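You operate a simulated robot arm through the tools that you are given. There is no shell and no other tool.

Carry out the task below with a simulated robot arm. There is one attempt and no reset: what you move stays moved.

Task
Clear the hand press and swap its die for the 28 mm die.
Fine: turn the plate to Load, finished grey button in the tray marked Pressed, old die on the die holder, plate back to Press; leave the lever.
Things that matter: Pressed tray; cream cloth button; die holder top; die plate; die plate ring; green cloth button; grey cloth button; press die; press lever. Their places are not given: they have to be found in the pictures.

The check looks at the end state, three seconds after you hand in, the way a careful person would. Anything else that was tipped, shoved, dropped, spilled or broken makes it a failure.

Robot
A 7-joint arm with a fingered hand, fixed in place. Base frame: the origin is on the floor under the middle of its stand, x ahead of it, y to its left, z up. Readings come in m, rad, newtons and seconds.
It reaches about 1.333 m from its shoulder. Its first joint turns from -1.204 to 3.002 rad. Payload 5 kg.
Tool frame: the origin (TCP) lies between the finger pads and is the grasp point; the fingertips stand 0.032 m ahead of it; z points along the fingers, y is the line along which they close. The gripper opens to 0.16 m; its body begins 0.089 m behind the TCP. The gripper is a hand of 3 fingers: y runs from the thumb to the fingers, the wrist lies at [0, 0, -0.252] in the tool frame.
Orientation is that of the tool frame in the base frame, as [roll, pitch, yaw] about the fixed x, y, z axes, in that order (R = Rz(yaw) Ry(pitch) Rx(roll)). With the fingers straight down and closing along the base's y, the tool's x points along the base's -x, its y along +y and its z along -z.

Tools
- The arm moves only by the tool step_arm. Its argument "targets" is a list of rows, each a list of 2 entries, a list of its own where there are three numbers: the shift along the base's x, y, z in units of 40 mm (1.0 is 40 mm), then the turn, a rotation vector about the base's x, y, z in units of 5 degrees (1.0 is 5 degrees). In form: [[[dx, dy, dz], [wx, wy, wz]], ...]. A call has 1 to 20 rows; each row shifts and turns the commanded pose from where the row before left it. A call with a number of a shift or a turn outside -1 to 1 is refused whole. Each row takes 0.2 s and may step no farther than 0.05 m and 0.15 rad from the row before; otherwise, the whole call is refused. Where a pose cannot be reached the arm comes as near as it can. A force on the tool above 40 N (or 10 N above the force at the start of the call, whichever is more), or a blocked arm, ends the call early, and 0.2 s more pass. In this call time passes only in rows, and 0.2 s behind the last. The reply holds the time, the measured pose of the TCP, the force on the tool along the base axes, the opening and the grip force, in the units named above and with some noise, with the torque about the TCP (base axes, N m) and any sound that the robot's microphone picked up.
- Cameras (640 x 400 px; columns grow to the right, rows downward): "scene" is fixed at [0.219, 0.4987, 1.5389]; the picture's right is [-0.99, -0.13, 0.00], its down [-0.04, 0.34, -0.94] and it looks along [0.12, -0.93, -0.35] (base axes); focal length 366 px, centre (320, 200). "wrist" rides on the gripper at [0.065, -0.004, -0.116] in the tool frame; the picture's right is [0.06, 1.00, 0.00], its down [-0.87, 0.05, -0.49] and it looks along [-0.49, 0.03, 0.87] (tool axes); focal length 261 px, centre (320, 200).
- camera(camera): a new picture of that camera. The clock stands still meanwhile.
- lift_body(by): slides the trunk up (or, below 0, down) by that many m; the arm rides with it, the base frame stays. It gives what a move gives, with no picture.
- finger_targets(finger1, finger2, thumb_bend): sets how far each is bent, from 0 (flat) to 1 (curled in); at 0.3 the hand is open as for a grip, at 0.7 the pads meet at the TCP. One left out holds its place. A second passes; each finger stops where it meets its share of the squeeze, and holds until it gets a number again. It is the only way to open and close the hand. It gives what a move gives, with no picture; readings hold the bend of each and the force on the fingers (four entries, about 0 where the hand has none), thumb and palm.
- measure_at(camera, pixels): for up to 12 pixels [column, row] of the newest picture of that camera ("zoom" is the newest enlarged one), the place [x, y, z] in the base frame of the surface seen there, good to about 0.002 m. The clock stands still meanwhile.
- inspect(camera, box): a new picture of the part [left, top, right, bottom] of that camera's present view, enlarged. The clock stands still meanwhile.
- hand_in(): hands the job in; it is judged then, once.

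Open the gripper and draw the arm clear of the work before you hand the job in, unless the task says otherwise.

The tools are called after "Request:" as a command line: name --argument value ..., lists and objects as JSON in quotes. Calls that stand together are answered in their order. step_arm: Moves the arm, as the interface text tells. Its arguments: {"type":"object","properties":{"targets":{"type":"array","items":{"type":"array"}}},"required":["targets"]} The other tools are called the same way: lift_body (by) moves the trunk up or down; finger_targets (finger1, finger2, thumb_bend) moves the fingers one by one; camera (camera) takes a picture; measure_at (camera, pixels) gives the place of the surface under pixels of a picture; inspect (camera, box) takes an enlarged picture of a part of a camera's view; hand_in () hands the job in.

At the start:

```text
t: 0.0
position: [0.4584, -0.6401, 1.173]
ee_rot: [-3.141, 0.002, 3.141]
force: [0.0, -1.1, 0.2]
ft_torque: [0.06, 0.03, -0.02]
finger_gap: 0.1598
finger_force: 0.1
shape: jaw
bend: [0.3, 0.3, 0.3]
finger forces: [0.0, 0.1, 0.0, 0.1, 0.0, 0.0]
trunk travel left (down, up): [-0.475, 0.465]
```

scene: 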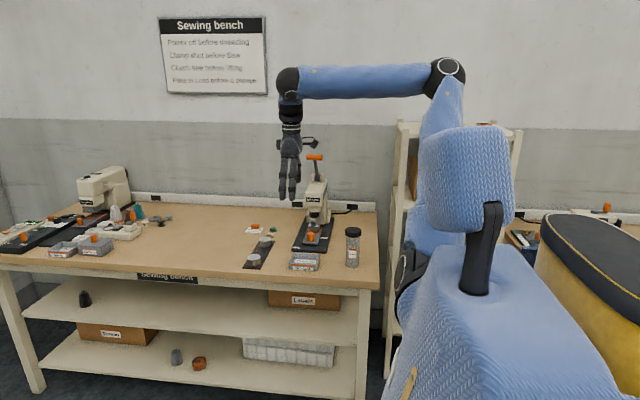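
wrist: 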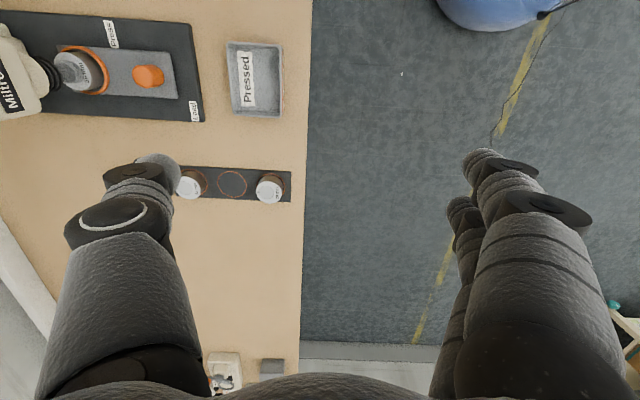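

I start by looking at the bench close up: the press sits around scene pixel (315,215), the die holder strip around (258,250).

Request:
inspect --camera "scene" --box '[230, 140, 390, 280]'

Request:
inspect --camera "wrist" --box '[0, 0, 320, 210]'

Request:
inspect --camera "scene" --box '[150, 10, 280, 100]'

```text
2.86 times, centred on (310, 210) of scene
```

zoom: 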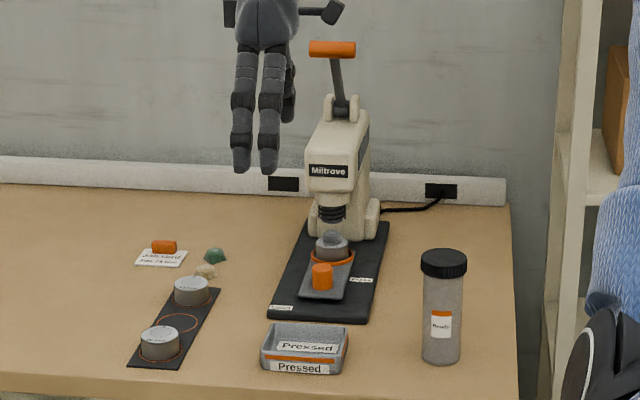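

```text
1.90 times, centred on (160, 105) of wrist
```

zoom: 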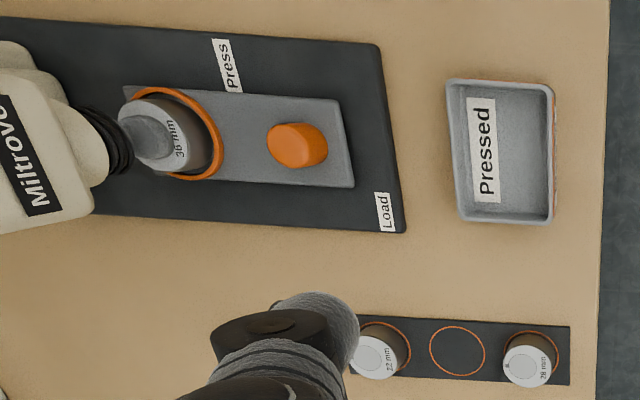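

```text
4.44 times, centred on (215, 55) of scene
```

zoom: 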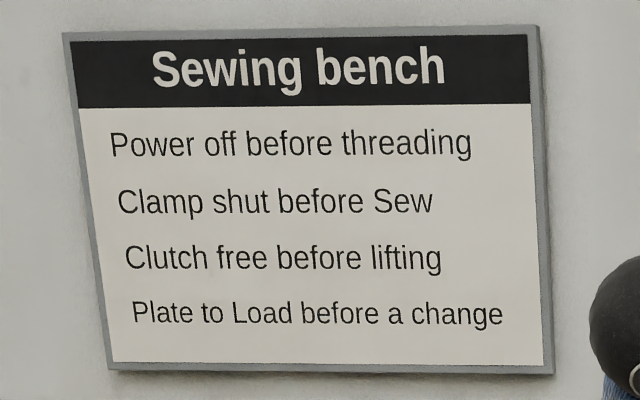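

The 36 mm die sits in the plate ring with a grey dome on top; holder carries 22 mm and 28 mm dies with an empty middle ring. I look closer at each part and measure.

Request:
inspect --camera "wrist" --box '[0, 0, 210, 131]'

Request:
measure_at --camera "wrist" --pixels '[[73, 72], [90, 72], [150, 76], [170, 95], [196, 118], [200, 20], [110, 33], [265, 80], [232, 183], [270, 187], [190, 185], [175, 60]]'

Request:
inspect --camera "scene" --box '[280, 190, 340, 255]'

Request:
inspect --camera "scene" --box '[235, 215, 295, 275]'

```text
3.05 times, centred on (105, 66) of wrist
```

zoom: 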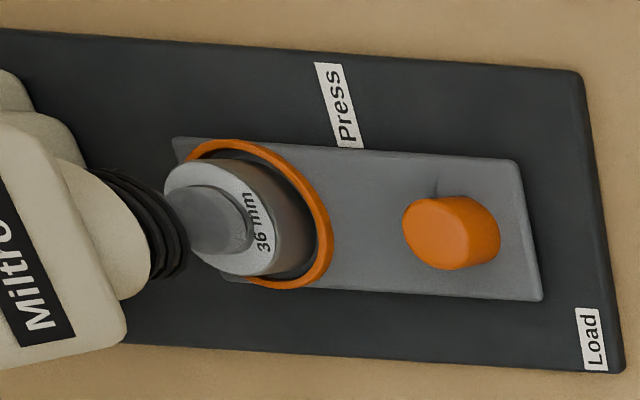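

```text
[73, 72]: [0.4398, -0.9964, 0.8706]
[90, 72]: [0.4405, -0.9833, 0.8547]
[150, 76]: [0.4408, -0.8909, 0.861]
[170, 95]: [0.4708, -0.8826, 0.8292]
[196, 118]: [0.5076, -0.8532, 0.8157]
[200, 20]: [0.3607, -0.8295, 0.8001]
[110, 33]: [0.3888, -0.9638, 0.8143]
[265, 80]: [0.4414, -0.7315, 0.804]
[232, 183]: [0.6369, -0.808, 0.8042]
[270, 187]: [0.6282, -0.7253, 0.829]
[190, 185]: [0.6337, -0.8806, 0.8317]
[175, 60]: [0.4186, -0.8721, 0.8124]
```

```text
6.15 times, centred on (310, 222) of scene
```

zoom: 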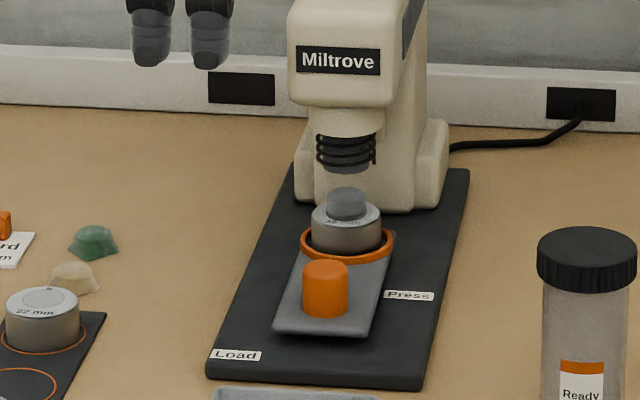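

```text
6.67 times, centred on (265, 245) of scene
```

zoom: 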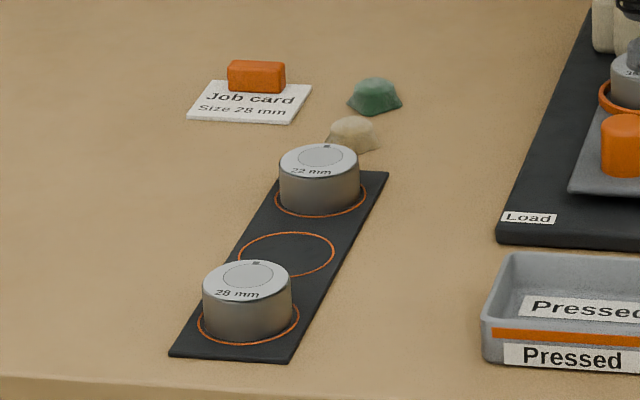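

The plate's pivot is not obvious yet, so I measure plate, ring, die, knob and ram in the scene camera.

Request:
inspect --camera "scene" --box '[285, 200, 335, 250]'

Request:
measure_at --camera "scene" --pixels '[[313, 220], [313, 217], [312, 229], [311, 234], [308, 242], [316, 243], [301, 247], [321, 238], [314, 214], [313, 203], [327, 170], [315, 158]]'

```text
8.00 times, centred on (310, 225) of scene
```

zoom: 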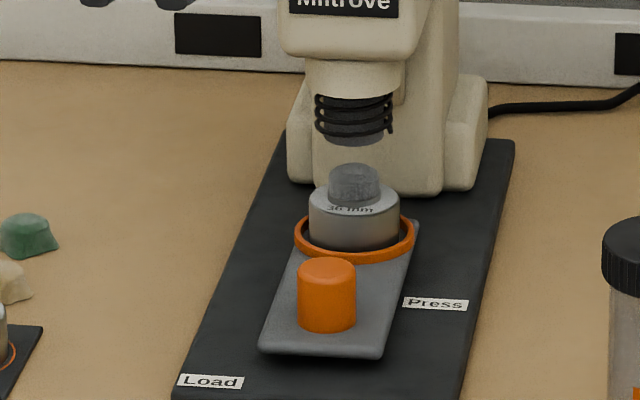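

```text
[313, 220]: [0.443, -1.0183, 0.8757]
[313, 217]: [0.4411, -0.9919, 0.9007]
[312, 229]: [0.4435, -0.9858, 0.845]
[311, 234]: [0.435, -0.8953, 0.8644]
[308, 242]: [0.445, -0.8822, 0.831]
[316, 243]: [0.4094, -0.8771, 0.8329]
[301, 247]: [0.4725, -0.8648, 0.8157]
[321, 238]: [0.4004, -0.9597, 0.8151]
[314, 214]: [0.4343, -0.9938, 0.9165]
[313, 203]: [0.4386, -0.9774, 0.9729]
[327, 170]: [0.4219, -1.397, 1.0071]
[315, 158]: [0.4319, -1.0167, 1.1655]
```

The ram nose is at about z 0.90 over the die at (0.441,-1.005), and the knob is at (0.441,-0.893). I turn the hand by -90° about z so it closes along base x and the wrist camera looks toward the press, while moving a bit closer.

Request:
step_arm --targets '[[[-0.025, -0.11, -0.06], [0, 0, -1]], [[-0.025, -0.11, -0.06], [0, 0, -1]], [[-0.025, -0.11, -0.06], [0, 0, -1]], [[-0.025, -0.11, -0.06], [0, 0, -1]], [[-0.025, -0.11, -0.06], [0, 0, -1]], [[-0.025, -0.11, -0.06], [0, 0, -1]], [[-0.025, -0.11, -0.06], [0, 0, -1]], [[-0.025, -0.11, -0.06], [0, 0, -1]], [[-0.025, -0.11, -0.06], [0, 0, -1]], [[-0.025, -0.11, -0.06], [0, 0, -1]], [[-0.025, -0.11, -0.06], [0, 0, -1]], [[-0.025, -0.11, -0.06], [0, 0, -1]], [[-0.025, -0.11, -0.06], [0, 0, -1]], [[-0.025, -0.11, -0.06], [0, 0, -1]], [[-0.025, -0.11, -0.06], [0, 0, -1]], [[-0.025, -0.11, -0.06], [0, 0, -1]], [[-0.025, -0.11, -0.06], [0, 0, -1]], [[-0.025, -0.11, -0.06], [0, 0, -1]]]'

```text
t: 3.8
position: [0.44, -0.7179, 1.1294]
ee_rot: [-3.141, 0.001, 1.571]
force: [0.3, -0.3, -0.4]
ft_torque: [-0.02, -0.01, -0.01]
finger_gap: 0.1599
finger_force: 0.0
shape: jaw
bend: [0.3, 0.3, 0.3]
finger forces: [0.1, 0.1, 0.1, 0.1, 0.0, 0.0]
trunk travel left (down, up): [-0.475, 0.465]
```

The hand turned cleanly to yaw 1.571. Now I look with the wrist camera, which should face the press.

Request:
camera --camera "wrist"

Request:
camera --camera "scene"

```text
taken
```

wrist: 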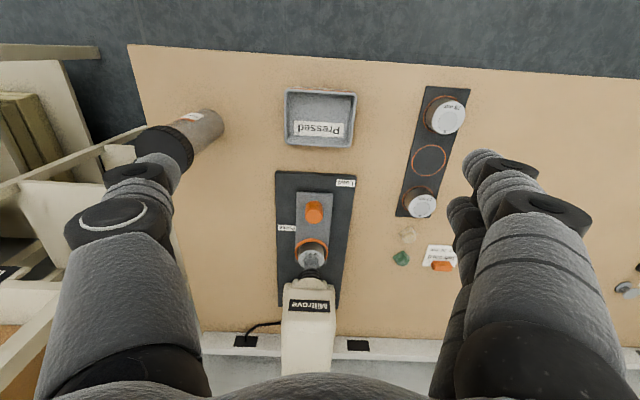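

```text
taken
```

scene: 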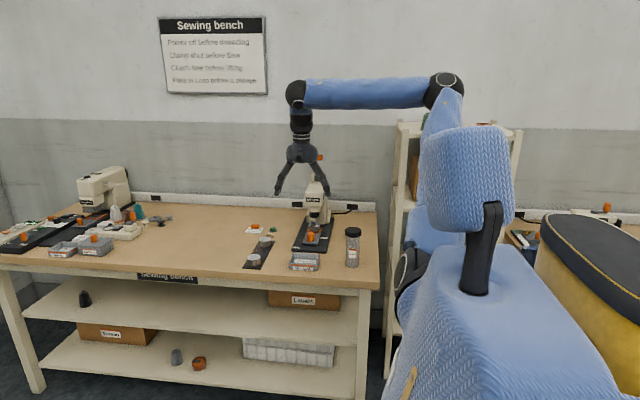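

The wrist picture now shows the press upside-down at (313,230); I enlarge the plate and tray regions.

Request:
inspect --camera "wrist" --box '[260, 160, 370, 310]'

Request:
inspect --camera "wrist" --box '[270, 70, 470, 280]'

```text
2.67 times, centred on (315, 235) of wrist
```

zoom: 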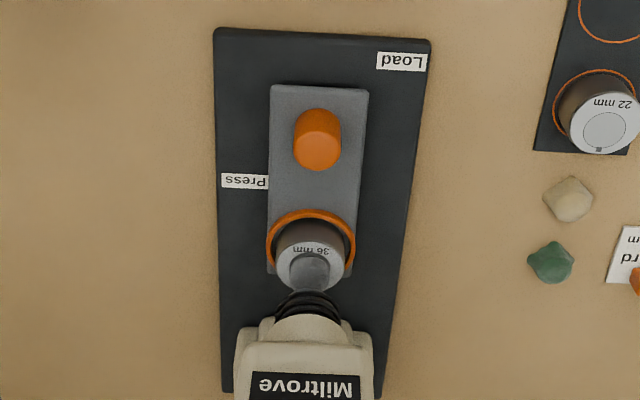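

```text
1.90 times, centred on (370, 175) of wrist
```

zoom: 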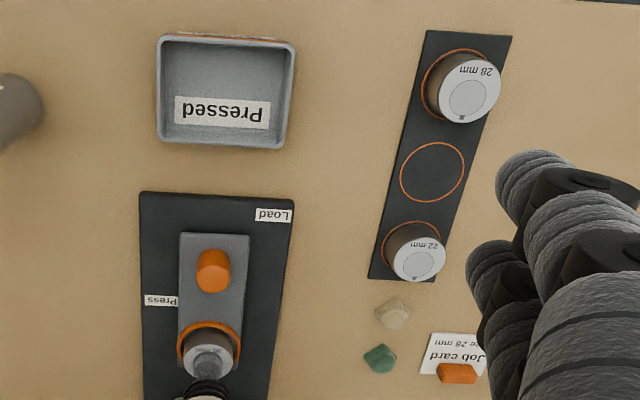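

I measure the surroundings (jar, tray rim, press head) before going lower for a close look at the plate.

Request:
measure_at --camera "scene" --pixels '[[353, 229], [353, 255], [305, 253], [318, 254], [291, 266], [319, 270], [304, 265], [318, 190], [316, 178]]'

Request:
measure_at --camera "wrist" --pixels '[[429, 160], [448, 117], [420, 206], [314, 206], [341, 184], [286, 228], [299, 193], [331, 194], [278, 173], [355, 177], [308, 260], [320, 120]]'

```text
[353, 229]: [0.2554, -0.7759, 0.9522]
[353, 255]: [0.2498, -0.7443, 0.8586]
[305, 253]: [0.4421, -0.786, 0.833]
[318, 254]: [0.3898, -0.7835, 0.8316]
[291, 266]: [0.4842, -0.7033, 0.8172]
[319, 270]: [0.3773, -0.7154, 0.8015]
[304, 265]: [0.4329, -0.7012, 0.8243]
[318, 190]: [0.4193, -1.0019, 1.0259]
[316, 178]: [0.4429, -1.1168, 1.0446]
```

```text
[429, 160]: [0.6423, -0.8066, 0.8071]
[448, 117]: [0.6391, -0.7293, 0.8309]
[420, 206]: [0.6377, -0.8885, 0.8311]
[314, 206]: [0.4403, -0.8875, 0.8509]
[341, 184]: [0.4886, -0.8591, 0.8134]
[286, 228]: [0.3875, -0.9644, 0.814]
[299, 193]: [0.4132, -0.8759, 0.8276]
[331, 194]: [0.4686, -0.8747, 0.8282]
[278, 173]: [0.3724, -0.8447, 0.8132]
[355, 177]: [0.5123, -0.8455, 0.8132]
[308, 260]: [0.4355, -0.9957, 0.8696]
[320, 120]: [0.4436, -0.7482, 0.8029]
```

Tray floor is at z 0.804 around (0.44,-0.75), jar top at 0.952 at x 0.25. I go lower in front of the press for a close view of the plate.

Request:
step_arm --targets '[[[0, -0.38, -0.6], [0, 0, 0]], [[0, -0.38, -0.6], [0, 0, 0]], [[0, -0.38, -0.6], [0, 0, 0]], [[0, -0.38, -0.6], [0, 0, 0]]]'

Request:
camera --camera "wrist"

Request:
inspect --camera "wrist" --box '[230, 120, 410, 300]'

```text
t: 4.8
position: [0.4396, -0.7797, 1.0334]
ee_rot: [3.14, -0.001, 1.571]
force: [-0.1, -0.2, -0.3]
ft_torque: [-0.02, 0.01, 0.0]
finger_gap: 0.1599
finger_force: 0.0
shape: jaw
bend: [0.3, 0.3, 0.3]
finger forces: [0.0, 0.1, 0.0, 0.0, 0.0, 0.0]
trunk travel left (down, up): [-0.475, 0.465]
```

```text
taken
```

wrist: 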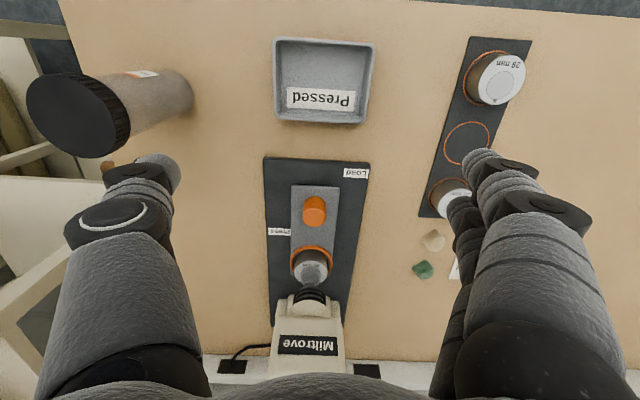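

```text
2.22 times, centred on (320, 210) of wrist
```

zoom: 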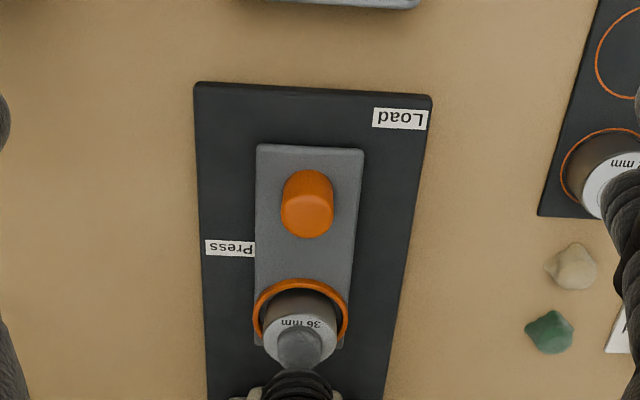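

The close view shows the knob at zoom (307,205), ring at (300,312) and labels at (230,248) and (400,118). I measure these features precisely.

Request:
measure_at --camera "zoom" --pixels '[[307, 215], [307, 228], [307, 195], [290, 215], [326, 215], [310, 150], [262, 150], [360, 155], [205, 248], [255, 250], [374, 115], [427, 122]]'

Request:
measure_at --camera "zoom" --pixels '[[300, 322], [320, 335], [256, 320], [347, 320], [303, 282], [300, 345], [258, 346], [300, 358], [260, 200], [358, 200], [270, 250], [345, 250]]'

```text
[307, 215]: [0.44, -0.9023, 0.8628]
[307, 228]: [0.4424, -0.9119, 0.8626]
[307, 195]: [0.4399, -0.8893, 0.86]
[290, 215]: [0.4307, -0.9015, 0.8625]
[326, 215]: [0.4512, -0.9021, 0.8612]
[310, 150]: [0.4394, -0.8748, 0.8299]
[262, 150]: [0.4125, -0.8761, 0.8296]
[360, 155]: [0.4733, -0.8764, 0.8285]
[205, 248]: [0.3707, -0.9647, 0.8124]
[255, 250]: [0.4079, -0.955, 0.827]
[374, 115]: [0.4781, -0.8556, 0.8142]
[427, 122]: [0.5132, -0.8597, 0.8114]
```

```text
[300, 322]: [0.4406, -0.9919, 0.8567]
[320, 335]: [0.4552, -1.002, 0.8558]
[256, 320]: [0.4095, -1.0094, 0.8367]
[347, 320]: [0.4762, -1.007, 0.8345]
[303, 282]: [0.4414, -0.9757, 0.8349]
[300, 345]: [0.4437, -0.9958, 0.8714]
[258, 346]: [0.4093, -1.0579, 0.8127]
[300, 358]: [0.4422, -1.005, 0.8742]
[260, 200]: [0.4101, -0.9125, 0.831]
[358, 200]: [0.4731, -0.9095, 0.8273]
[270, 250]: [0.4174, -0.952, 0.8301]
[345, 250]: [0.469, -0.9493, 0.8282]
```

Plate spans y −0.868…−1.035 with knob at (0.441,-0.898), ring at (0.442,-1.008); the press head front is near y −0.977. I move the open hand over the knob at z 0.96.

Request:
step_arm --targets '[[[0.01, -0.74, -0.46], [0, 0, 0]], [[0.01, -0.74, -0.46], [0, 0, 0]], [[0.01, -0.74, -0.46], [0, 0, 0]], [[0.01, -0.74, -0.46], [0, 0, 0]]]'

Request:
finger_targets --finger1 0.5 --finger2 0.5 --thumb_bend 0.5

Request:
camera --camera "wrist"

Request:
inspect --camera "scene" --box '[250, 130, 370, 270]'

```text
t: 5.8
position: [0.4415, -0.8968, 0.959]
ee_rot: [3.141, -0.002, 1.571]
force: [0.6, -0.5, -0.1]
ft_torque: [0.01, -0.01, 0.02]
finger_gap: 0.16
finger_force: 0.1
shape: jaw
bend: [0.3, 0.3, 0.3]
finger forces: [0.0, 0.0, 0.0, 0.0, 0.1, 0.0]
trunk travel left (down, up): [-0.475, 0.465]
```

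```text
t: 6.8
position: [0.4405, -0.8976, 0.9598]
ee_rot: [3.141, 0.001, 1.57]
force: [0.4, -0.3, -0.2]
ft_torque: [0.0, -0.02, 0.04]
finger_gap: 0.088
finger_force: 0.0
shape: fingers
bend: [0.5, 0.5, 0.5]
finger forces: [0.0, 0.0, 0.1, 0.1, 0.0, 0.1]
trunk travel left (down, up): [-0.475, 0.465]
```

```text
taken
```

wrist: 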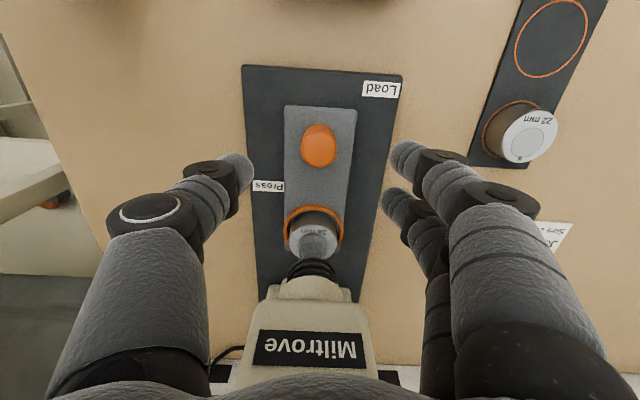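

```text
2.86 times, centred on (310, 200) of scene
```

zoom: 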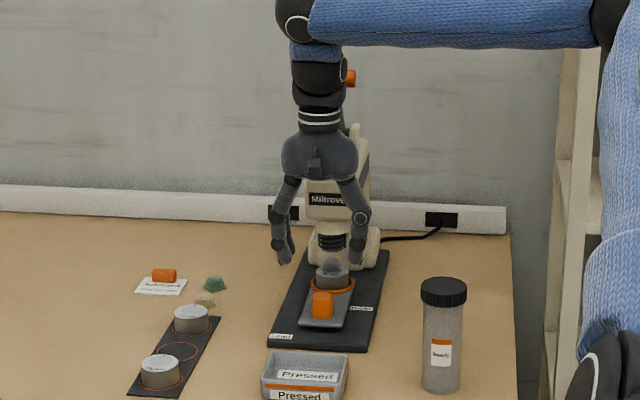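

Opening at bend 0.5 is 0.088 m. I measure the fingertip places in the wrist picture to learn their height relative to TCP.

Request:
measure_at --camera "wrist" --pixels '[[240, 158], [245, 172], [398, 148], [395, 165], [390, 195], [388, 207], [320, 145], [318, 133], [318, 225], [322, 240], [232, 185], [414, 175]]'

Request:
measure_at --camera "zoom" --pixels '[[285, 258], [356, 256], [292, 240], [290, 260], [320, 150], [318, 92], [358, 215], [348, 75], [343, 130], [316, 168], [362, 190], [280, 230]]'

```text
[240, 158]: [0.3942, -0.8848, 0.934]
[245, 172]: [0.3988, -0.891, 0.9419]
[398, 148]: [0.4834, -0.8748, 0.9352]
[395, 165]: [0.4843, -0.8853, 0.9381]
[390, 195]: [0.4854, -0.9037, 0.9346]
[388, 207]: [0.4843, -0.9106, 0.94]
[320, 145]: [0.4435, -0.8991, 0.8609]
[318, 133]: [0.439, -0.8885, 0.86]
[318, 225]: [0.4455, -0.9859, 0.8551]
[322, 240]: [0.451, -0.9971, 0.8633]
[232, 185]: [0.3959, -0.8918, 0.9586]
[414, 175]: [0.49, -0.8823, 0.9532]
```

```text
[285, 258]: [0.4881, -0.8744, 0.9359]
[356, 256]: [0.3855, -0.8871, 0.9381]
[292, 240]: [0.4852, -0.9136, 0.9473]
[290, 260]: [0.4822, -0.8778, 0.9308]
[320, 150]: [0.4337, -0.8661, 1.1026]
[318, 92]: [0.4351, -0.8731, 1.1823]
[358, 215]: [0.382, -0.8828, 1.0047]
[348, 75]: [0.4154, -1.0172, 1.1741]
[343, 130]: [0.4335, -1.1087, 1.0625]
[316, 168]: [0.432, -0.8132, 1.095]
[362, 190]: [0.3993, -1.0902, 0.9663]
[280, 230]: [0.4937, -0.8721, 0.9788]
```

Fingertips stand 0.03 m below the TCP. I lower onto the knob to TCP z≈0.870 (tips ~0.838, plate top 0.829).

Request:
step_arm --targets '[[[0, 0, -0.56], [0, 0, 0]], [[0, 0, -0.56], [0, 0, 0]], [[0, 0, -0.56], [0, 0, 0]], [[0, 0, -0.56], [0, 0, 0]]]'

Request:
finger_targets --finger1 0.6 --finger2 0.6 --thumb_bend 0.6

Request:
camera --camera "wrist"

Request:
inspect --camera "scene" --box '[270, 170, 350, 260]'

```text
t: 7.8
position: [0.4391, -0.8983, 0.8694]
ee_rot: [-3.141, 0.0, 1.57]
force: [0.1, 0.3, -0.7]
ft_torque: [0.02, 0.01, -0.01]
finger_gap: 0.0877
finger_force: 0.1
shape: fingers
bend: [0.5, 0.5, 0.5]
finger forces: [0.0, 0.0, 0.0, 0.0, 0.1, 0.1]
trunk travel left (down, up): [-0.475, 0.465]
```

```text
t: 8.8
position: [0.4408, -0.8965, 0.8693]
ee_rot: [3.141, 0.001, 1.571]
force: [3.1, -0.3, 2.1]
ft_torque: [-0.03, -0.22, 0.03]
finger_gap: 0.0497
finger_force: 1.8
shape: fingers
bend: [0.59, 0.59, 0.6]
finger forces: [1.9, 1.9, 0.0, 0.1, 0.1, 0.0]
trunk travel left (down, up): [-0.475, 0.465]
```

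```text
taken
```

wrist: 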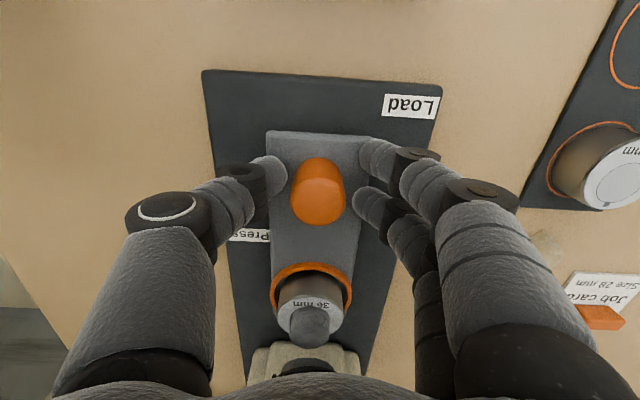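

```text
4.44 times, centred on (310, 215) of scene
```

zoom: 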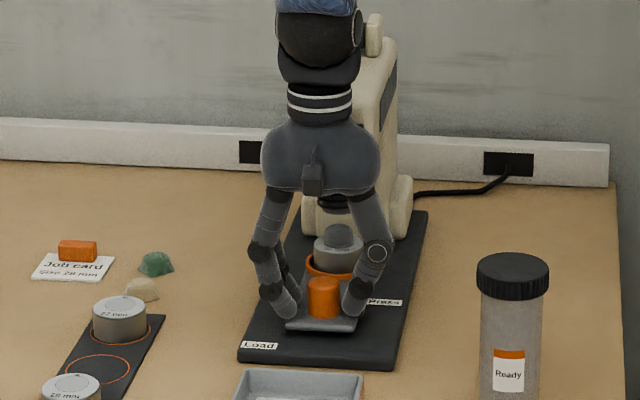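

The fingers stopped at bend 0.59 with 1.9 N each, apparently touching the plate edge rather than the knob. I measure where tips, plate and knob are now.

Request:
measure_at --camera "wrist" --pixels '[[370, 145], [368, 158], [360, 193], [358, 208], [278, 160], [284, 175], [318, 195], [318, 175], [300, 185], [340, 185], [350, 145], [270, 135]]'

Request:
inspect --camera "wrist" --box '[230, 110, 410, 260]'

Request:
inspect --camera "scene" --box '[290, 210, 340, 250]'

```text
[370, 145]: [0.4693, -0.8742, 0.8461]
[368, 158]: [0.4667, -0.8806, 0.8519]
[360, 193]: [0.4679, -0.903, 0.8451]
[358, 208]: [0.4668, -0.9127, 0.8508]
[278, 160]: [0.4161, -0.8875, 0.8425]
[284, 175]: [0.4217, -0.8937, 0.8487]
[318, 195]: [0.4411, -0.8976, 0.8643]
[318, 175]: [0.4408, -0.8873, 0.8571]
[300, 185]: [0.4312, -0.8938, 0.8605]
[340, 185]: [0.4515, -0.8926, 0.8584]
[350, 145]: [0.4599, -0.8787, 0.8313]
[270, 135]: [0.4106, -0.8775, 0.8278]
```

```text
2.67 times, centred on (320, 185) of wrist
```

zoom: 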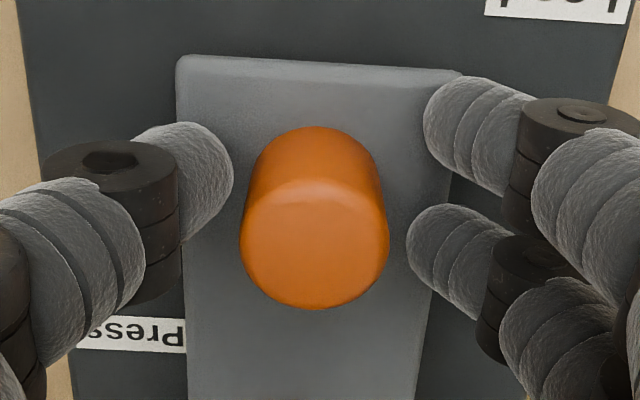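

```text
10.00 times, centred on (315, 230) of scene
```

zoom: 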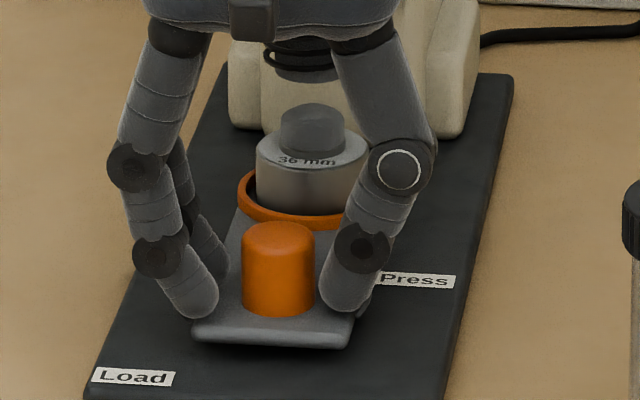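

Finger tips brush the plate near its +x edge. I open slightly, rise 8 mm, and recheck that the plate hasn't moved.

Request:
finger_targets --finger1 0.52 --finger2 0.52 --thumb_bend 0.52

Request:
step_arm --targets '[[[0, 0, 0.2], [0, 0, 0]]]'

Request:
inspect --camera "scene" --box '[290, 210, 340, 250]'

Request:
camera --camera "wrist"

```text
t: 9.8
position: [0.4409, -0.8972, 0.8695]
ee_rot: [-3.142, 0.002, 1.569]
force: [0.9, -0.2, 0.7]
ft_torque: [0.03, -0.03, 0.02]
finger_gap: 0.0785
finger_force: 0.0
shape: fingers
bend: [0.52, 0.52, 0.52]
finger forces: [0.0, 0.0, 0.0, 0.0, 0.0, 0.0]
trunk travel left (down, up): [-0.475, 0.465]
```

```text
t: 10.2
position: [0.4414, -0.8978, 0.8783]
ee_rot: [3.141, -0.002, 1.57]
force: [0.2, -0.5, -0.7]
ft_torque: [-0.01, 0.02, 0.02]
finger_gap: 0.0785
finger_force: 0.0
shape: fingers
bend: [0.52, 0.52, 0.52]
finger forces: [0.1, 0.1, 0.0, 0.0, 0.0, 0.0]
trunk travel left (down, up): [-0.475, 0.465]
```

```text
10.00 times, centred on (315, 230) of scene
```

zoom: 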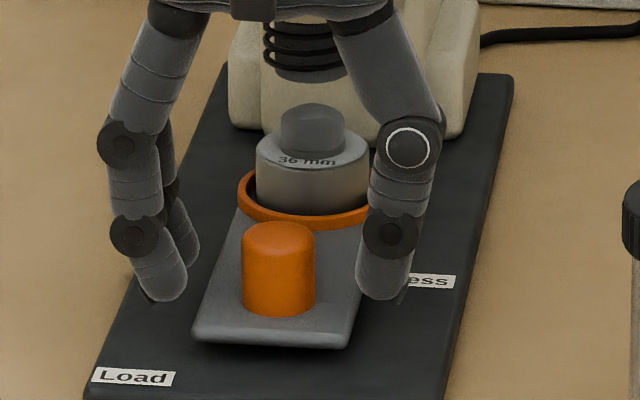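

```text
taken
```

wrist: 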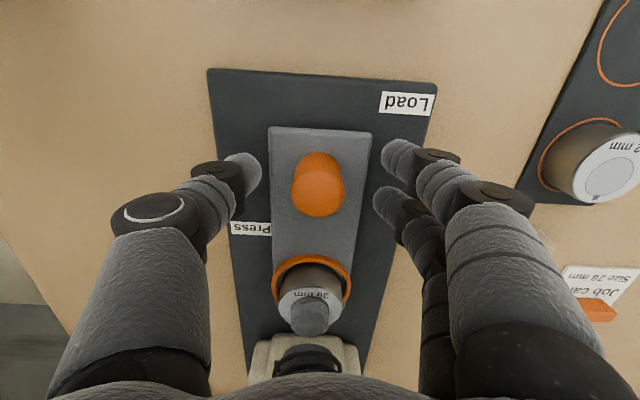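

The plate is unmoved. I close on the knob at this higher level (tips ~0.846, knob top 0.862).

Request:
finger_targets --finger1 0.65 --finger2 0.65 --thumb_bend 0.65

Request:
camera --camera "wrist"

Request:
inspect --camera "scene" --box '[290, 210, 340, 250]'

```text
t: 11.2
position: [0.4418, -0.8976, 0.8779]
ee_rot: [-3.141, 0.0, 1.569]
force: [-2.2, -0.1, -1.6]
ft_torque: [0.02, 0.02, -0.02]
finger_gap: 0.0335
finger_force: 2.4
shape: fingers
bend: [0.65, 0.63, 0.64]
finger forces: [0.0, 1.6, 0.0, 0.0, 3.5, 0.1]
trunk travel left (down, up): [-0.475, 0.465]
```

```text
taken
```

wrist: 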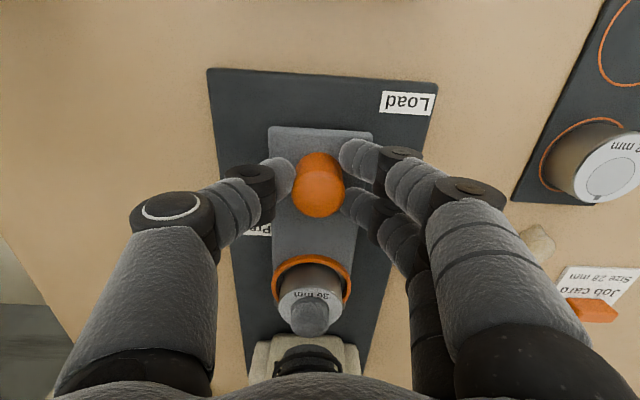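

```text
10.00 times, centred on (315, 230) of scene
```

zoom: 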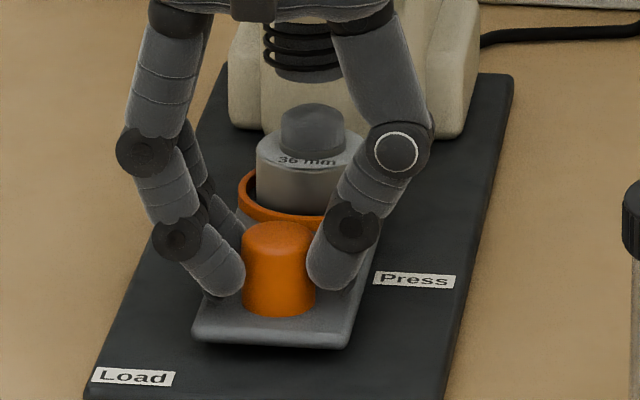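

Thumb and rear finger touch the knob. I tighten the grip fully.

Request:
finger_targets --finger1 0.72 --finger2 0.72 --thumb_bend 0.72

```text
t: 12.2
position: [0.4403, -0.8981, 0.8768]
ee_rot: [-3.141, -0.002, 1.57]
force: [-5.3, 3.0, -6.8]
ft_torque: [0.09, 0.14, 0.01]
finger_gap: 0.0225
finger_force: 12.4
shape: fingers
bend: [0.71, 0.66, 0.66]
finger forces: [2.4, 8.0, 0.0, 0.1, 15.6, 0.0]
trunk travel left (down, up): [-0.475, 0.465]
```

I have a firm grip (about 12 N). First I test for a slide: 5 mm toward +y, watching the force.

Request:
step_arm --targets '[[[0, 0.06, 0], [0, 0, 0]], [[0, 0.06, 0], [0, 0, 0]]]'

```text
t: 12.8
position: [0.4404, -0.8952, 0.8775]
ee_rot: [-3.141, -0.001, 1.57]
force: [-2.3, -13.2, -6.0]
ft_torque: [-0.29, 0.07, -0.04]
finger_gap: 0.0188
finger_force: 10.6
shape: fingers
bend: [0.72, 0.66, 0.67]
finger forces: [0.1, 11.2, 0.1, 0.0, 9.9, 0.1]
trunk travel left (down, up): [-0.475, 0.465]
```

Moving +y meets −13 N after ~3 mm, so it resists. I go back and test along x.

Request:
step_arm --targets '[[[0, -0.06, 0], [0, 0, 0]], [[0, -0.06, 0], [0, 0, 0]]]'

Request:
step_arm --targets '[[[0.06, 0, 0], [0, 0, 0]], [[0.06, 0, 0], [0, 0, 0]]]'

Request:
inspect --camera "scene" --box '[290, 210, 340, 250]'

```text
t: 13.4
position: [0.4407, -0.8958, 0.8774]
ee_rot: [-3.14, -0.002, 1.574]
force: [-7.8, 12.1, -3.3]
ft_torque: [0.34, 0.21, -0.1]
finger_gap: 0.0188
finger_force: 14.1
shape: fingers
bend: [0.72, 0.67, 0.67]
finger forces: [1.2, 8.2, 0.0, 0.0, 19.3, 0.1]
trunk travel left (down, up): [-0.475, 0.465]
```

```text
t: 14.0
position: [0.4444, -0.8969, 0.8788]
ee_rot: [-3.141, -0.001, 1.571]
force: [-14.4, 15.4, -3.5]
ft_torque: [0.43, 0.35, -0.27]
finger_gap: 0.0223
finger_force: 15.1
shape: fingers
bend: [0.72, 0.69, 0.66]
finger forces: [0.7, 4.9, 0.1, 0.1, 23.9, 0.0]
trunk travel left (down, up): [-0.475, 0.465]
```

```text
10.00 times, centred on (315, 230) of scene
```

zoom: 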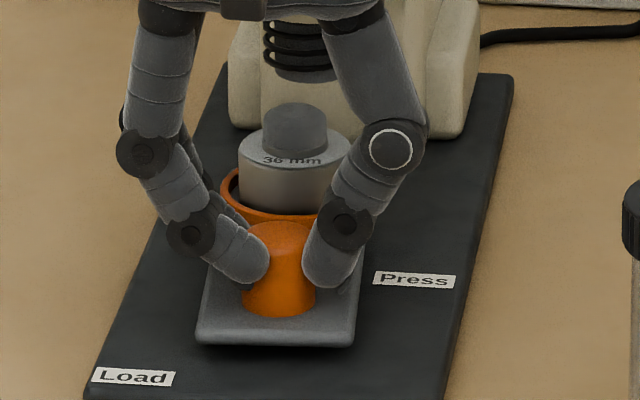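

The die moved left in the picture while the knob stayed: the plate pivots about the knob, turning counter-clockwise (ring toward +x, alongside the Load label). I release, recentre on the knob axis (≈0.441,-0.901), and will twist it.

Request:
finger_targets --finger1 0.57 --finger2 0.57 --thumb_bend 0.57

Request:
camera --camera "wrist"

Request:
inspect --camera "scene" --box '[290, 210, 340, 250]'

```text
t: 15.0
position: [0.4462, -0.8959, 0.8779]
ee_rot: [3.141, -0.001, 1.569]
force: [0.8, -0.6, -0.4]
ft_torque: [0.0, 0.0, -0.01]
finger_gap: 0.0626
finger_force: 0.0
shape: fingers
bend: [0.56, 0.56, 0.56]
finger forces: [0.0, 0.0, 0.1, 0.0, 0.0, 0.0]
trunk travel left (down, up): [-0.475, 0.465]
```

```text
taken
```

wrist: 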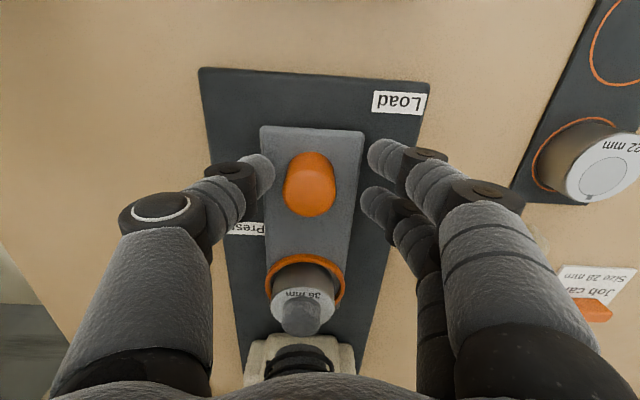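

```text
10.00 times, centred on (315, 230) of scene
```

zoom: 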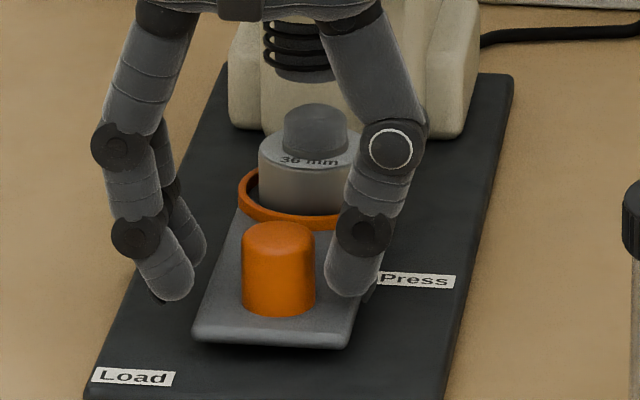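

The plate sprang back to Press on release (a detent). I recentre the hand on the knob axis and regrip firmly.

Request:
step_arm --targets '[[[-0.13, -0.115, -0.05], [0, 0, 0]]]'

Request:
finger_targets --finger1 0.66 --finger2 0.66 --thumb_bend 0.66

Request:
finger_targets --finger1 0.75 --finger2 0.75 --thumb_bend 0.75

Request:
camera --camera "wrist"

```text
t: 15.4
position: [0.4403, -0.9023, 0.8773]
ee_rot: [3.14, -0.001, 1.568]
force: [0.7, 0.4, 0.0]
ft_torque: [-0.02, -0.03, 0.03]
finger_gap: 0.0624
finger_force: 0.1
shape: fingers
bend: [0.56, 0.56, 0.56]
finger forces: [0.1, 0.1, 0.0, 0.1, 0.0, 0.1]
trunk travel left (down, up): [-0.475, 0.465]
```

```text
t: 16.4
position: [0.4403, -0.9029, 0.8769]
ee_rot: [-3.141, 0.001, 1.568]
force: [-3.9, 1.2, -2.0]
ft_torque: [0.02, 0.06, 0.02]
finger_gap: 0.0317
finger_force: 3.0
shape: fingers
bend: [0.66, 0.64, 0.64]
finger forces: [0.3, 1.4, 0.0, 0.1, 5.3, 0.1]
trunk travel left (down, up): [-0.475, 0.465]
```

```text
t: 17.4
position: [0.4413, -0.9027, 0.8746]
ee_rot: [-3.141, -0.002, 1.571]
force: [-4.6, 5.6, -12.9]
ft_torque: [0.11, 0.23, 0.0]
finger_gap: 0.0279
finger_force: 20.3
shape: fingers
bend: [0.71, 0.69, 0.67]
finger forces: [8.9, 9.1, 0.1, 0.0, 22.5, 0.1]
trunk travel left (down, up): [-0.475, 0.465]
```

```text
taken
```

wrist: 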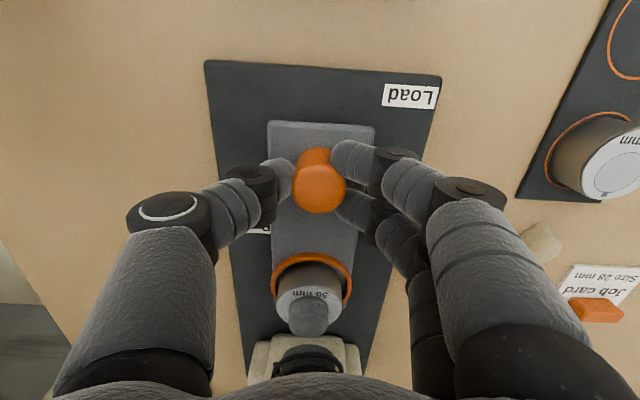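

All three digits now press evenly (8.9, 9.1, 22.5 N). I twist +15° about z and check the plate follows.

Request:
step_arm --targets '[[[0, 0, 0], [0, 0, 1]], [[0, 0, 0], [0, 0, 1]], [[0, 0, 0], [0, 0, 1]]]'

Request:
camera --camera "wrist"

Request:
inspect --camera "scene" --box '[290, 210, 340, 250]'

```text
t: 18.2
position: [0.4412, -0.9029, 0.8752]
ee_rot: [-3.141, -0.003, 1.833]
force: [-9.7, 11.7, -17.6]
ft_torque: [0.21, 0.29, -0.03]
finger_gap: 0.028
finger_force: 20.2
shape: fingers
bend: [0.71, 0.69, 0.67]
finger forces: [10.7, 7.9, 0.1, 0.0, 22.6, 0.0]
trunk travel left (down, up): [-0.475, 0.465]
```

```text
taken
```

wrist: 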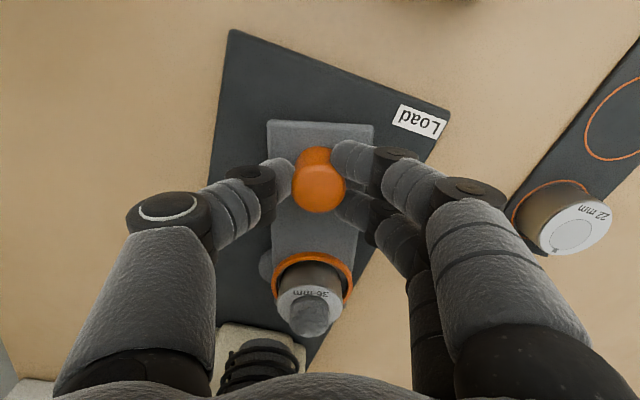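

```text
10.00 times, centred on (315, 230) of scene
```

zoom: 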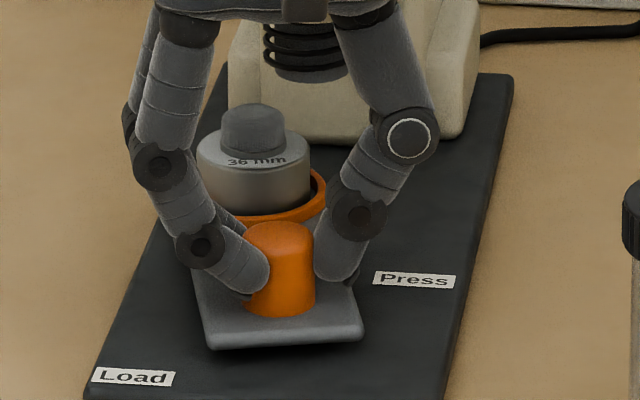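

The plate follows the hand rigidly; the die is swinging toward +x. I continue turning gently in smaller steps.

Request:
step_arm --targets '[[[0, 0, 0], [0, 0, 0.7]], [[0, 0, 0], [0, 0, 0.7]], [[0, 0, 0], [0, 0, 0.7]], [[0, 0, 0], [0, 0, 0.7]], [[0, 0, 0], [0, 0, 0.7]], [[0, 0, 0], [0, 0, 0.7]], [[0, 0, 0], [0, 0, 0.7]], [[0, 0, 0], [0, 0, 0.7]], [[0, 0, 0], [0, 0, 0.7]], [[0, 0, 0], [0, 0, 0.7]]]'

Request:
camera --camera "wrist"

Request:
inspect --camera "scene" --box '[270, 190, 350, 255]'

```text
t: 20.4
position: [0.4397, -0.9019, 0.8757]
ee_rot: [3.141, -0.004, 2.442]
force: [-19.6, 9.9, -18.4]
ft_torque: [0.18, 0.45, -0.04]
finger_gap: 0.0283
finger_force: 22.2
shape: fingers
bend: [0.71, 0.69, 0.67]
finger forces: [14.1, 7.8, 0.0, 0.0, 22.3, 0.1]
trunk travel left (down, up): [-0.475, 0.465]
```

```text
taken
```

wrist: 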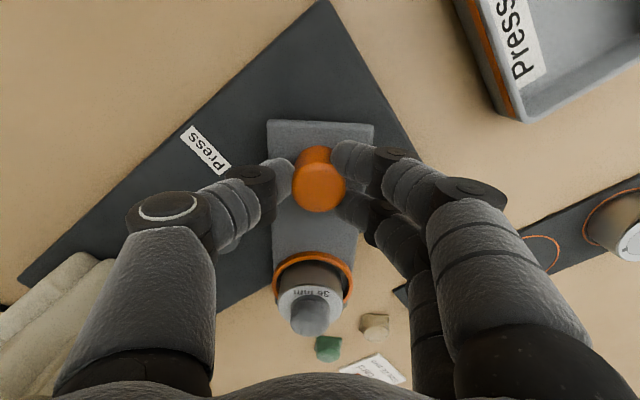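

```text
6.15 times, centred on (310, 222) of scene
```

zoom: 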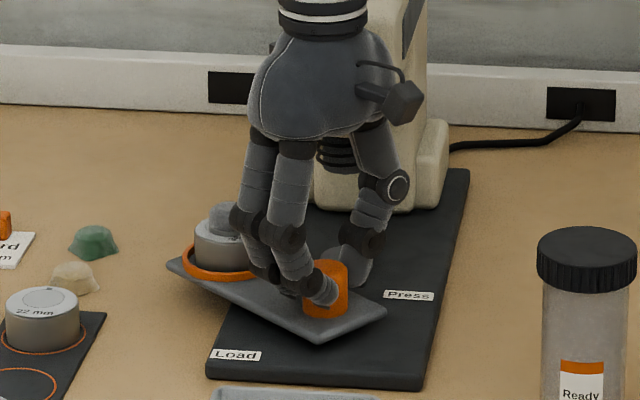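

Turned 50° so far, plate following, die and button steady. I check the thumb's clearance to the press head before continuing.

Request:
measure_at --camera "wrist" --pixels '[[130, 215], [160, 200], [80, 270], [95, 300], [60, 340], [110, 250], [325, 320], [300, 265], [345, 265], [376, 322], [328, 347], [420, 290]]'

Request:
measure_at --camera "zoom" --pixels '[[378, 188], [395, 190], [360, 140], [385, 100], [410, 105], [415, 40], [335, 155], [380, 20], [366, 240], [350, 200], [325, 10], [190, 262]]'

```text
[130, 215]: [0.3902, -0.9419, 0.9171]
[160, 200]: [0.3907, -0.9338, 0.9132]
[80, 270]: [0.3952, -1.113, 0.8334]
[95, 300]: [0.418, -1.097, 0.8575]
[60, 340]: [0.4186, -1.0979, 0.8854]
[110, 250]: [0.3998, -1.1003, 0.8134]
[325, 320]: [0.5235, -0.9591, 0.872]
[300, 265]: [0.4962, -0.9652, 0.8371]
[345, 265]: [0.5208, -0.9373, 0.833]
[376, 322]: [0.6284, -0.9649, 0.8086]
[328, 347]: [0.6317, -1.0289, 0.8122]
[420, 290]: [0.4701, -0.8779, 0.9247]
```

```text
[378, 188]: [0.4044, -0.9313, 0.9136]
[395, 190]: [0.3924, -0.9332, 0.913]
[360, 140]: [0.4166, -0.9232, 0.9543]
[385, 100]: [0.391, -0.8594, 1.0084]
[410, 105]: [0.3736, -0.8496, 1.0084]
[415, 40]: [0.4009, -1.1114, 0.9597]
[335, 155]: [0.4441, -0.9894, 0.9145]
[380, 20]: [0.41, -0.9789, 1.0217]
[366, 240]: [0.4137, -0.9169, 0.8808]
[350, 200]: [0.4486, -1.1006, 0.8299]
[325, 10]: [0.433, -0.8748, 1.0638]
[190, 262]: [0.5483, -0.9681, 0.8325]
```

Thumb knuckle is 64 mm from the axis, so at 90° it will stay ~15 mm clear of the ram nose (y≈−0.988). I continue by 21° with a small correction to relieve the side force.

Request:
step_arm --targets '[[[-0.02, 0.01, 0], [0, 0, 0.6]], [[-0.02, 0.01, 0], [0, 0, 0.6]], [[-0.02, 0.01, 0], [0, 0, 0.6]], [[0, 0, 0], [0, 0, 0.6]], [[0, 0, 0], [0, 0, 0.6]], [[0, 0, 0], [0, 0, 0.6]], [[0, 0, 0], [0, 0, 0.6]]]'

Request:
camera --camera "wrist"

Request:
inspect --camera "scene" --box '[270, 190, 350, 255]'

```text
t: 22.0
position: [0.4384, -0.9028, 0.8744]
ee_rot: [3.139, -0.001, 2.812]
force: [-4.8, -8.3, -10.5]
ft_torque: [-0.29, 0.12, -0.03]
finger_gap: 0.0281
finger_force: 20.0
shape: fingers
bend: [0.72, 0.7, 0.67]
finger forces: [7.6, 9.0, 0.0, 0.0, 23.8, 0.1]
trunk travel left (down, up): [-0.475, 0.465]
```

```text
taken
```

wrist: 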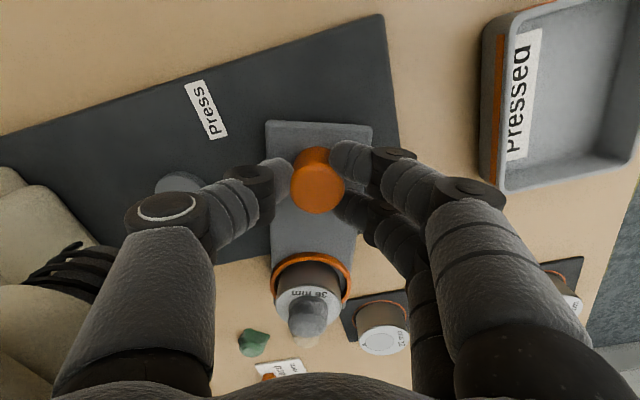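

```text
6.15 times, centred on (310, 222) of scene
```

zoom: 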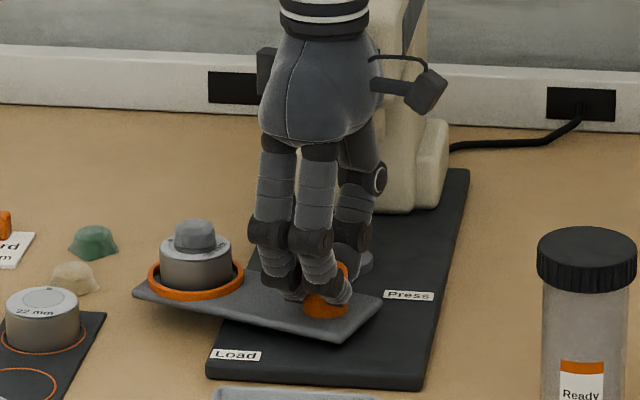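

Now 71° turned. I check the cream button and 22 mm die positions against the ring's remaining path.

Request:
measure_at --camera "zoom" --pixels '[[72, 275], [98, 280], [78, 312], [100, 330], [150, 272], [195, 232], [192, 255], [240, 275], [375, 300], [92, 240]]'

```text
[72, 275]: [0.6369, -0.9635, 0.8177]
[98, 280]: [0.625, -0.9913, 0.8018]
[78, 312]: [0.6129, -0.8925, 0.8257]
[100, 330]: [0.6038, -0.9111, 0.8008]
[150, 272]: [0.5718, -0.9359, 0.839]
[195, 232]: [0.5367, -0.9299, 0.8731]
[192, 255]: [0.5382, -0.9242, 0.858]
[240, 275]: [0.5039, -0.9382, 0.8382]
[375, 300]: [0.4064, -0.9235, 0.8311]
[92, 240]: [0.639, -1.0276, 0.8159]
```

Path is clear (cream button at x 0.637, 22 mm die edge x 0.613). I continue turning toward 90°.

Request:
step_arm --targets '[[[0, -0.01, 0], [0, 0, 0.6]], [[0, -0.01, 0], [0, 0, 0.6]], [[0, 0, 0], [0, 0, 0.6]], [[0, 0, 0], [0, 0, 0.6]]]'

Request:
camera --camera "wrist"

Request:
inspect --camera "scene" --box '[270, 190, 350, 255]'

```text
t: 23.0
position: [0.4381, -0.9033, 0.8759]
ee_rot: [3.14, 0.0, 3.019]
force: [-5.2, -7.1, -10.5]
ft_torque: [-0.27, 0.14, 0.01]
finger_gap: 0.028
finger_force: 20.5
shape: fingers
bend: [0.72, 0.7, 0.67]
finger forces: [9.4, 9.4, 0.1, 0.1, 22.8, 0.0]
trunk travel left (down, up): [-0.475, 0.465]
```

```text
taken
```

wrist: 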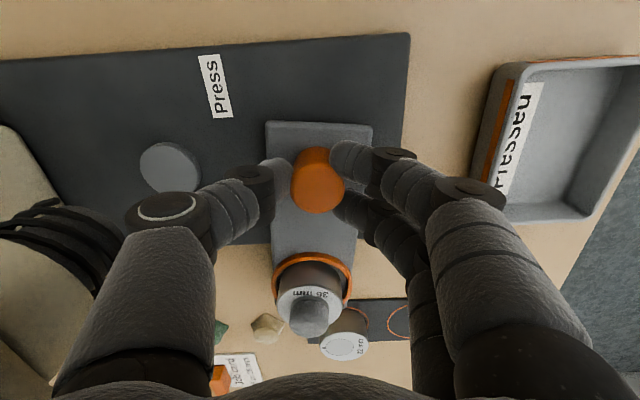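

```text
6.15 times, centred on (310, 222) of scene
```

zoom: 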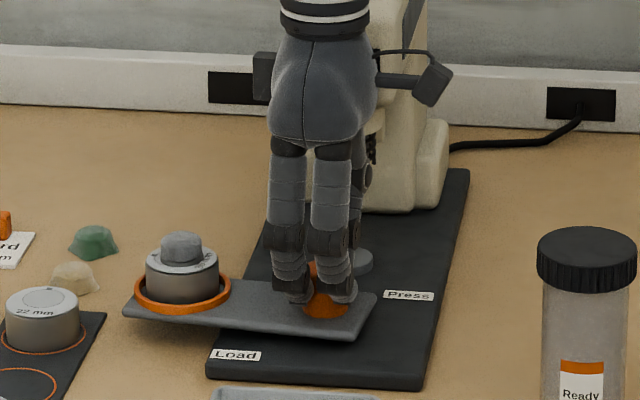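

Turned 83° with almost no torque. I go the last 7° and watch for a stop.

Request:
step_arm --targets '[[[0, 0, 0], [0, 0, 0.5]], [[0, 0, 0], [0, 0, 0.5]], [[0, 0, 0], [0, 0, 0.4]]]'

Request:
camera --camera "wrist"

Request:
inspect --camera "scene" --box '[270, 190, 350, 255]'

```text
t: 23.8
position: [0.4372, -0.9029, 0.8749]
ee_rot: [3.14, 0.001, 3.141]
force: [-7.3, -9.6, -7.6]
ft_torque: [-0.35, 0.21, -0.1]
finger_gap: 0.028
finger_force: 21.2
shape: fingers
bend: [0.72, 0.7, 0.67]
finger forces: [8.9, 8.8, 0.0, 0.1, 25.0, 0.0]
trunk travel left (down, up): [-0.475, 0.465]
```

```text
taken
```

wrist: 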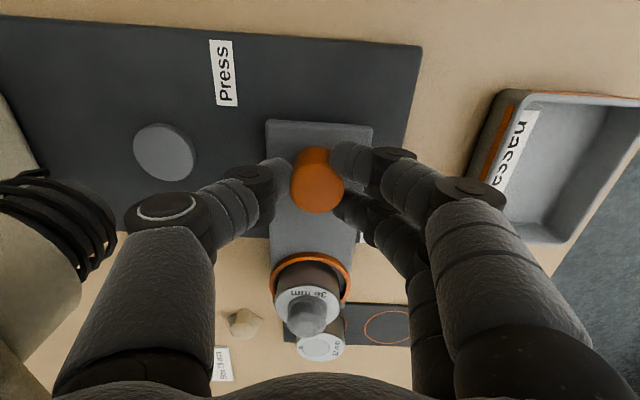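

```text
6.15 times, centred on (310, 222) of scene
```

zoom: 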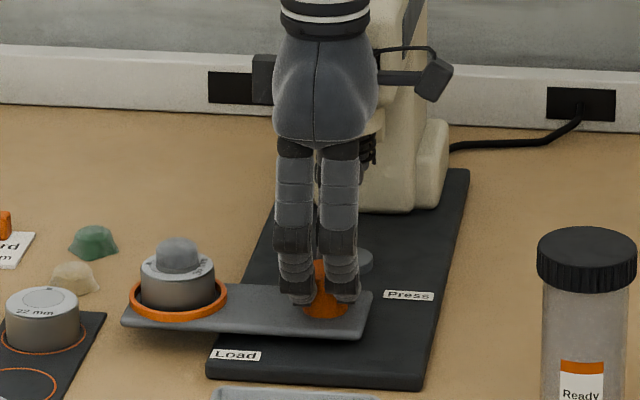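

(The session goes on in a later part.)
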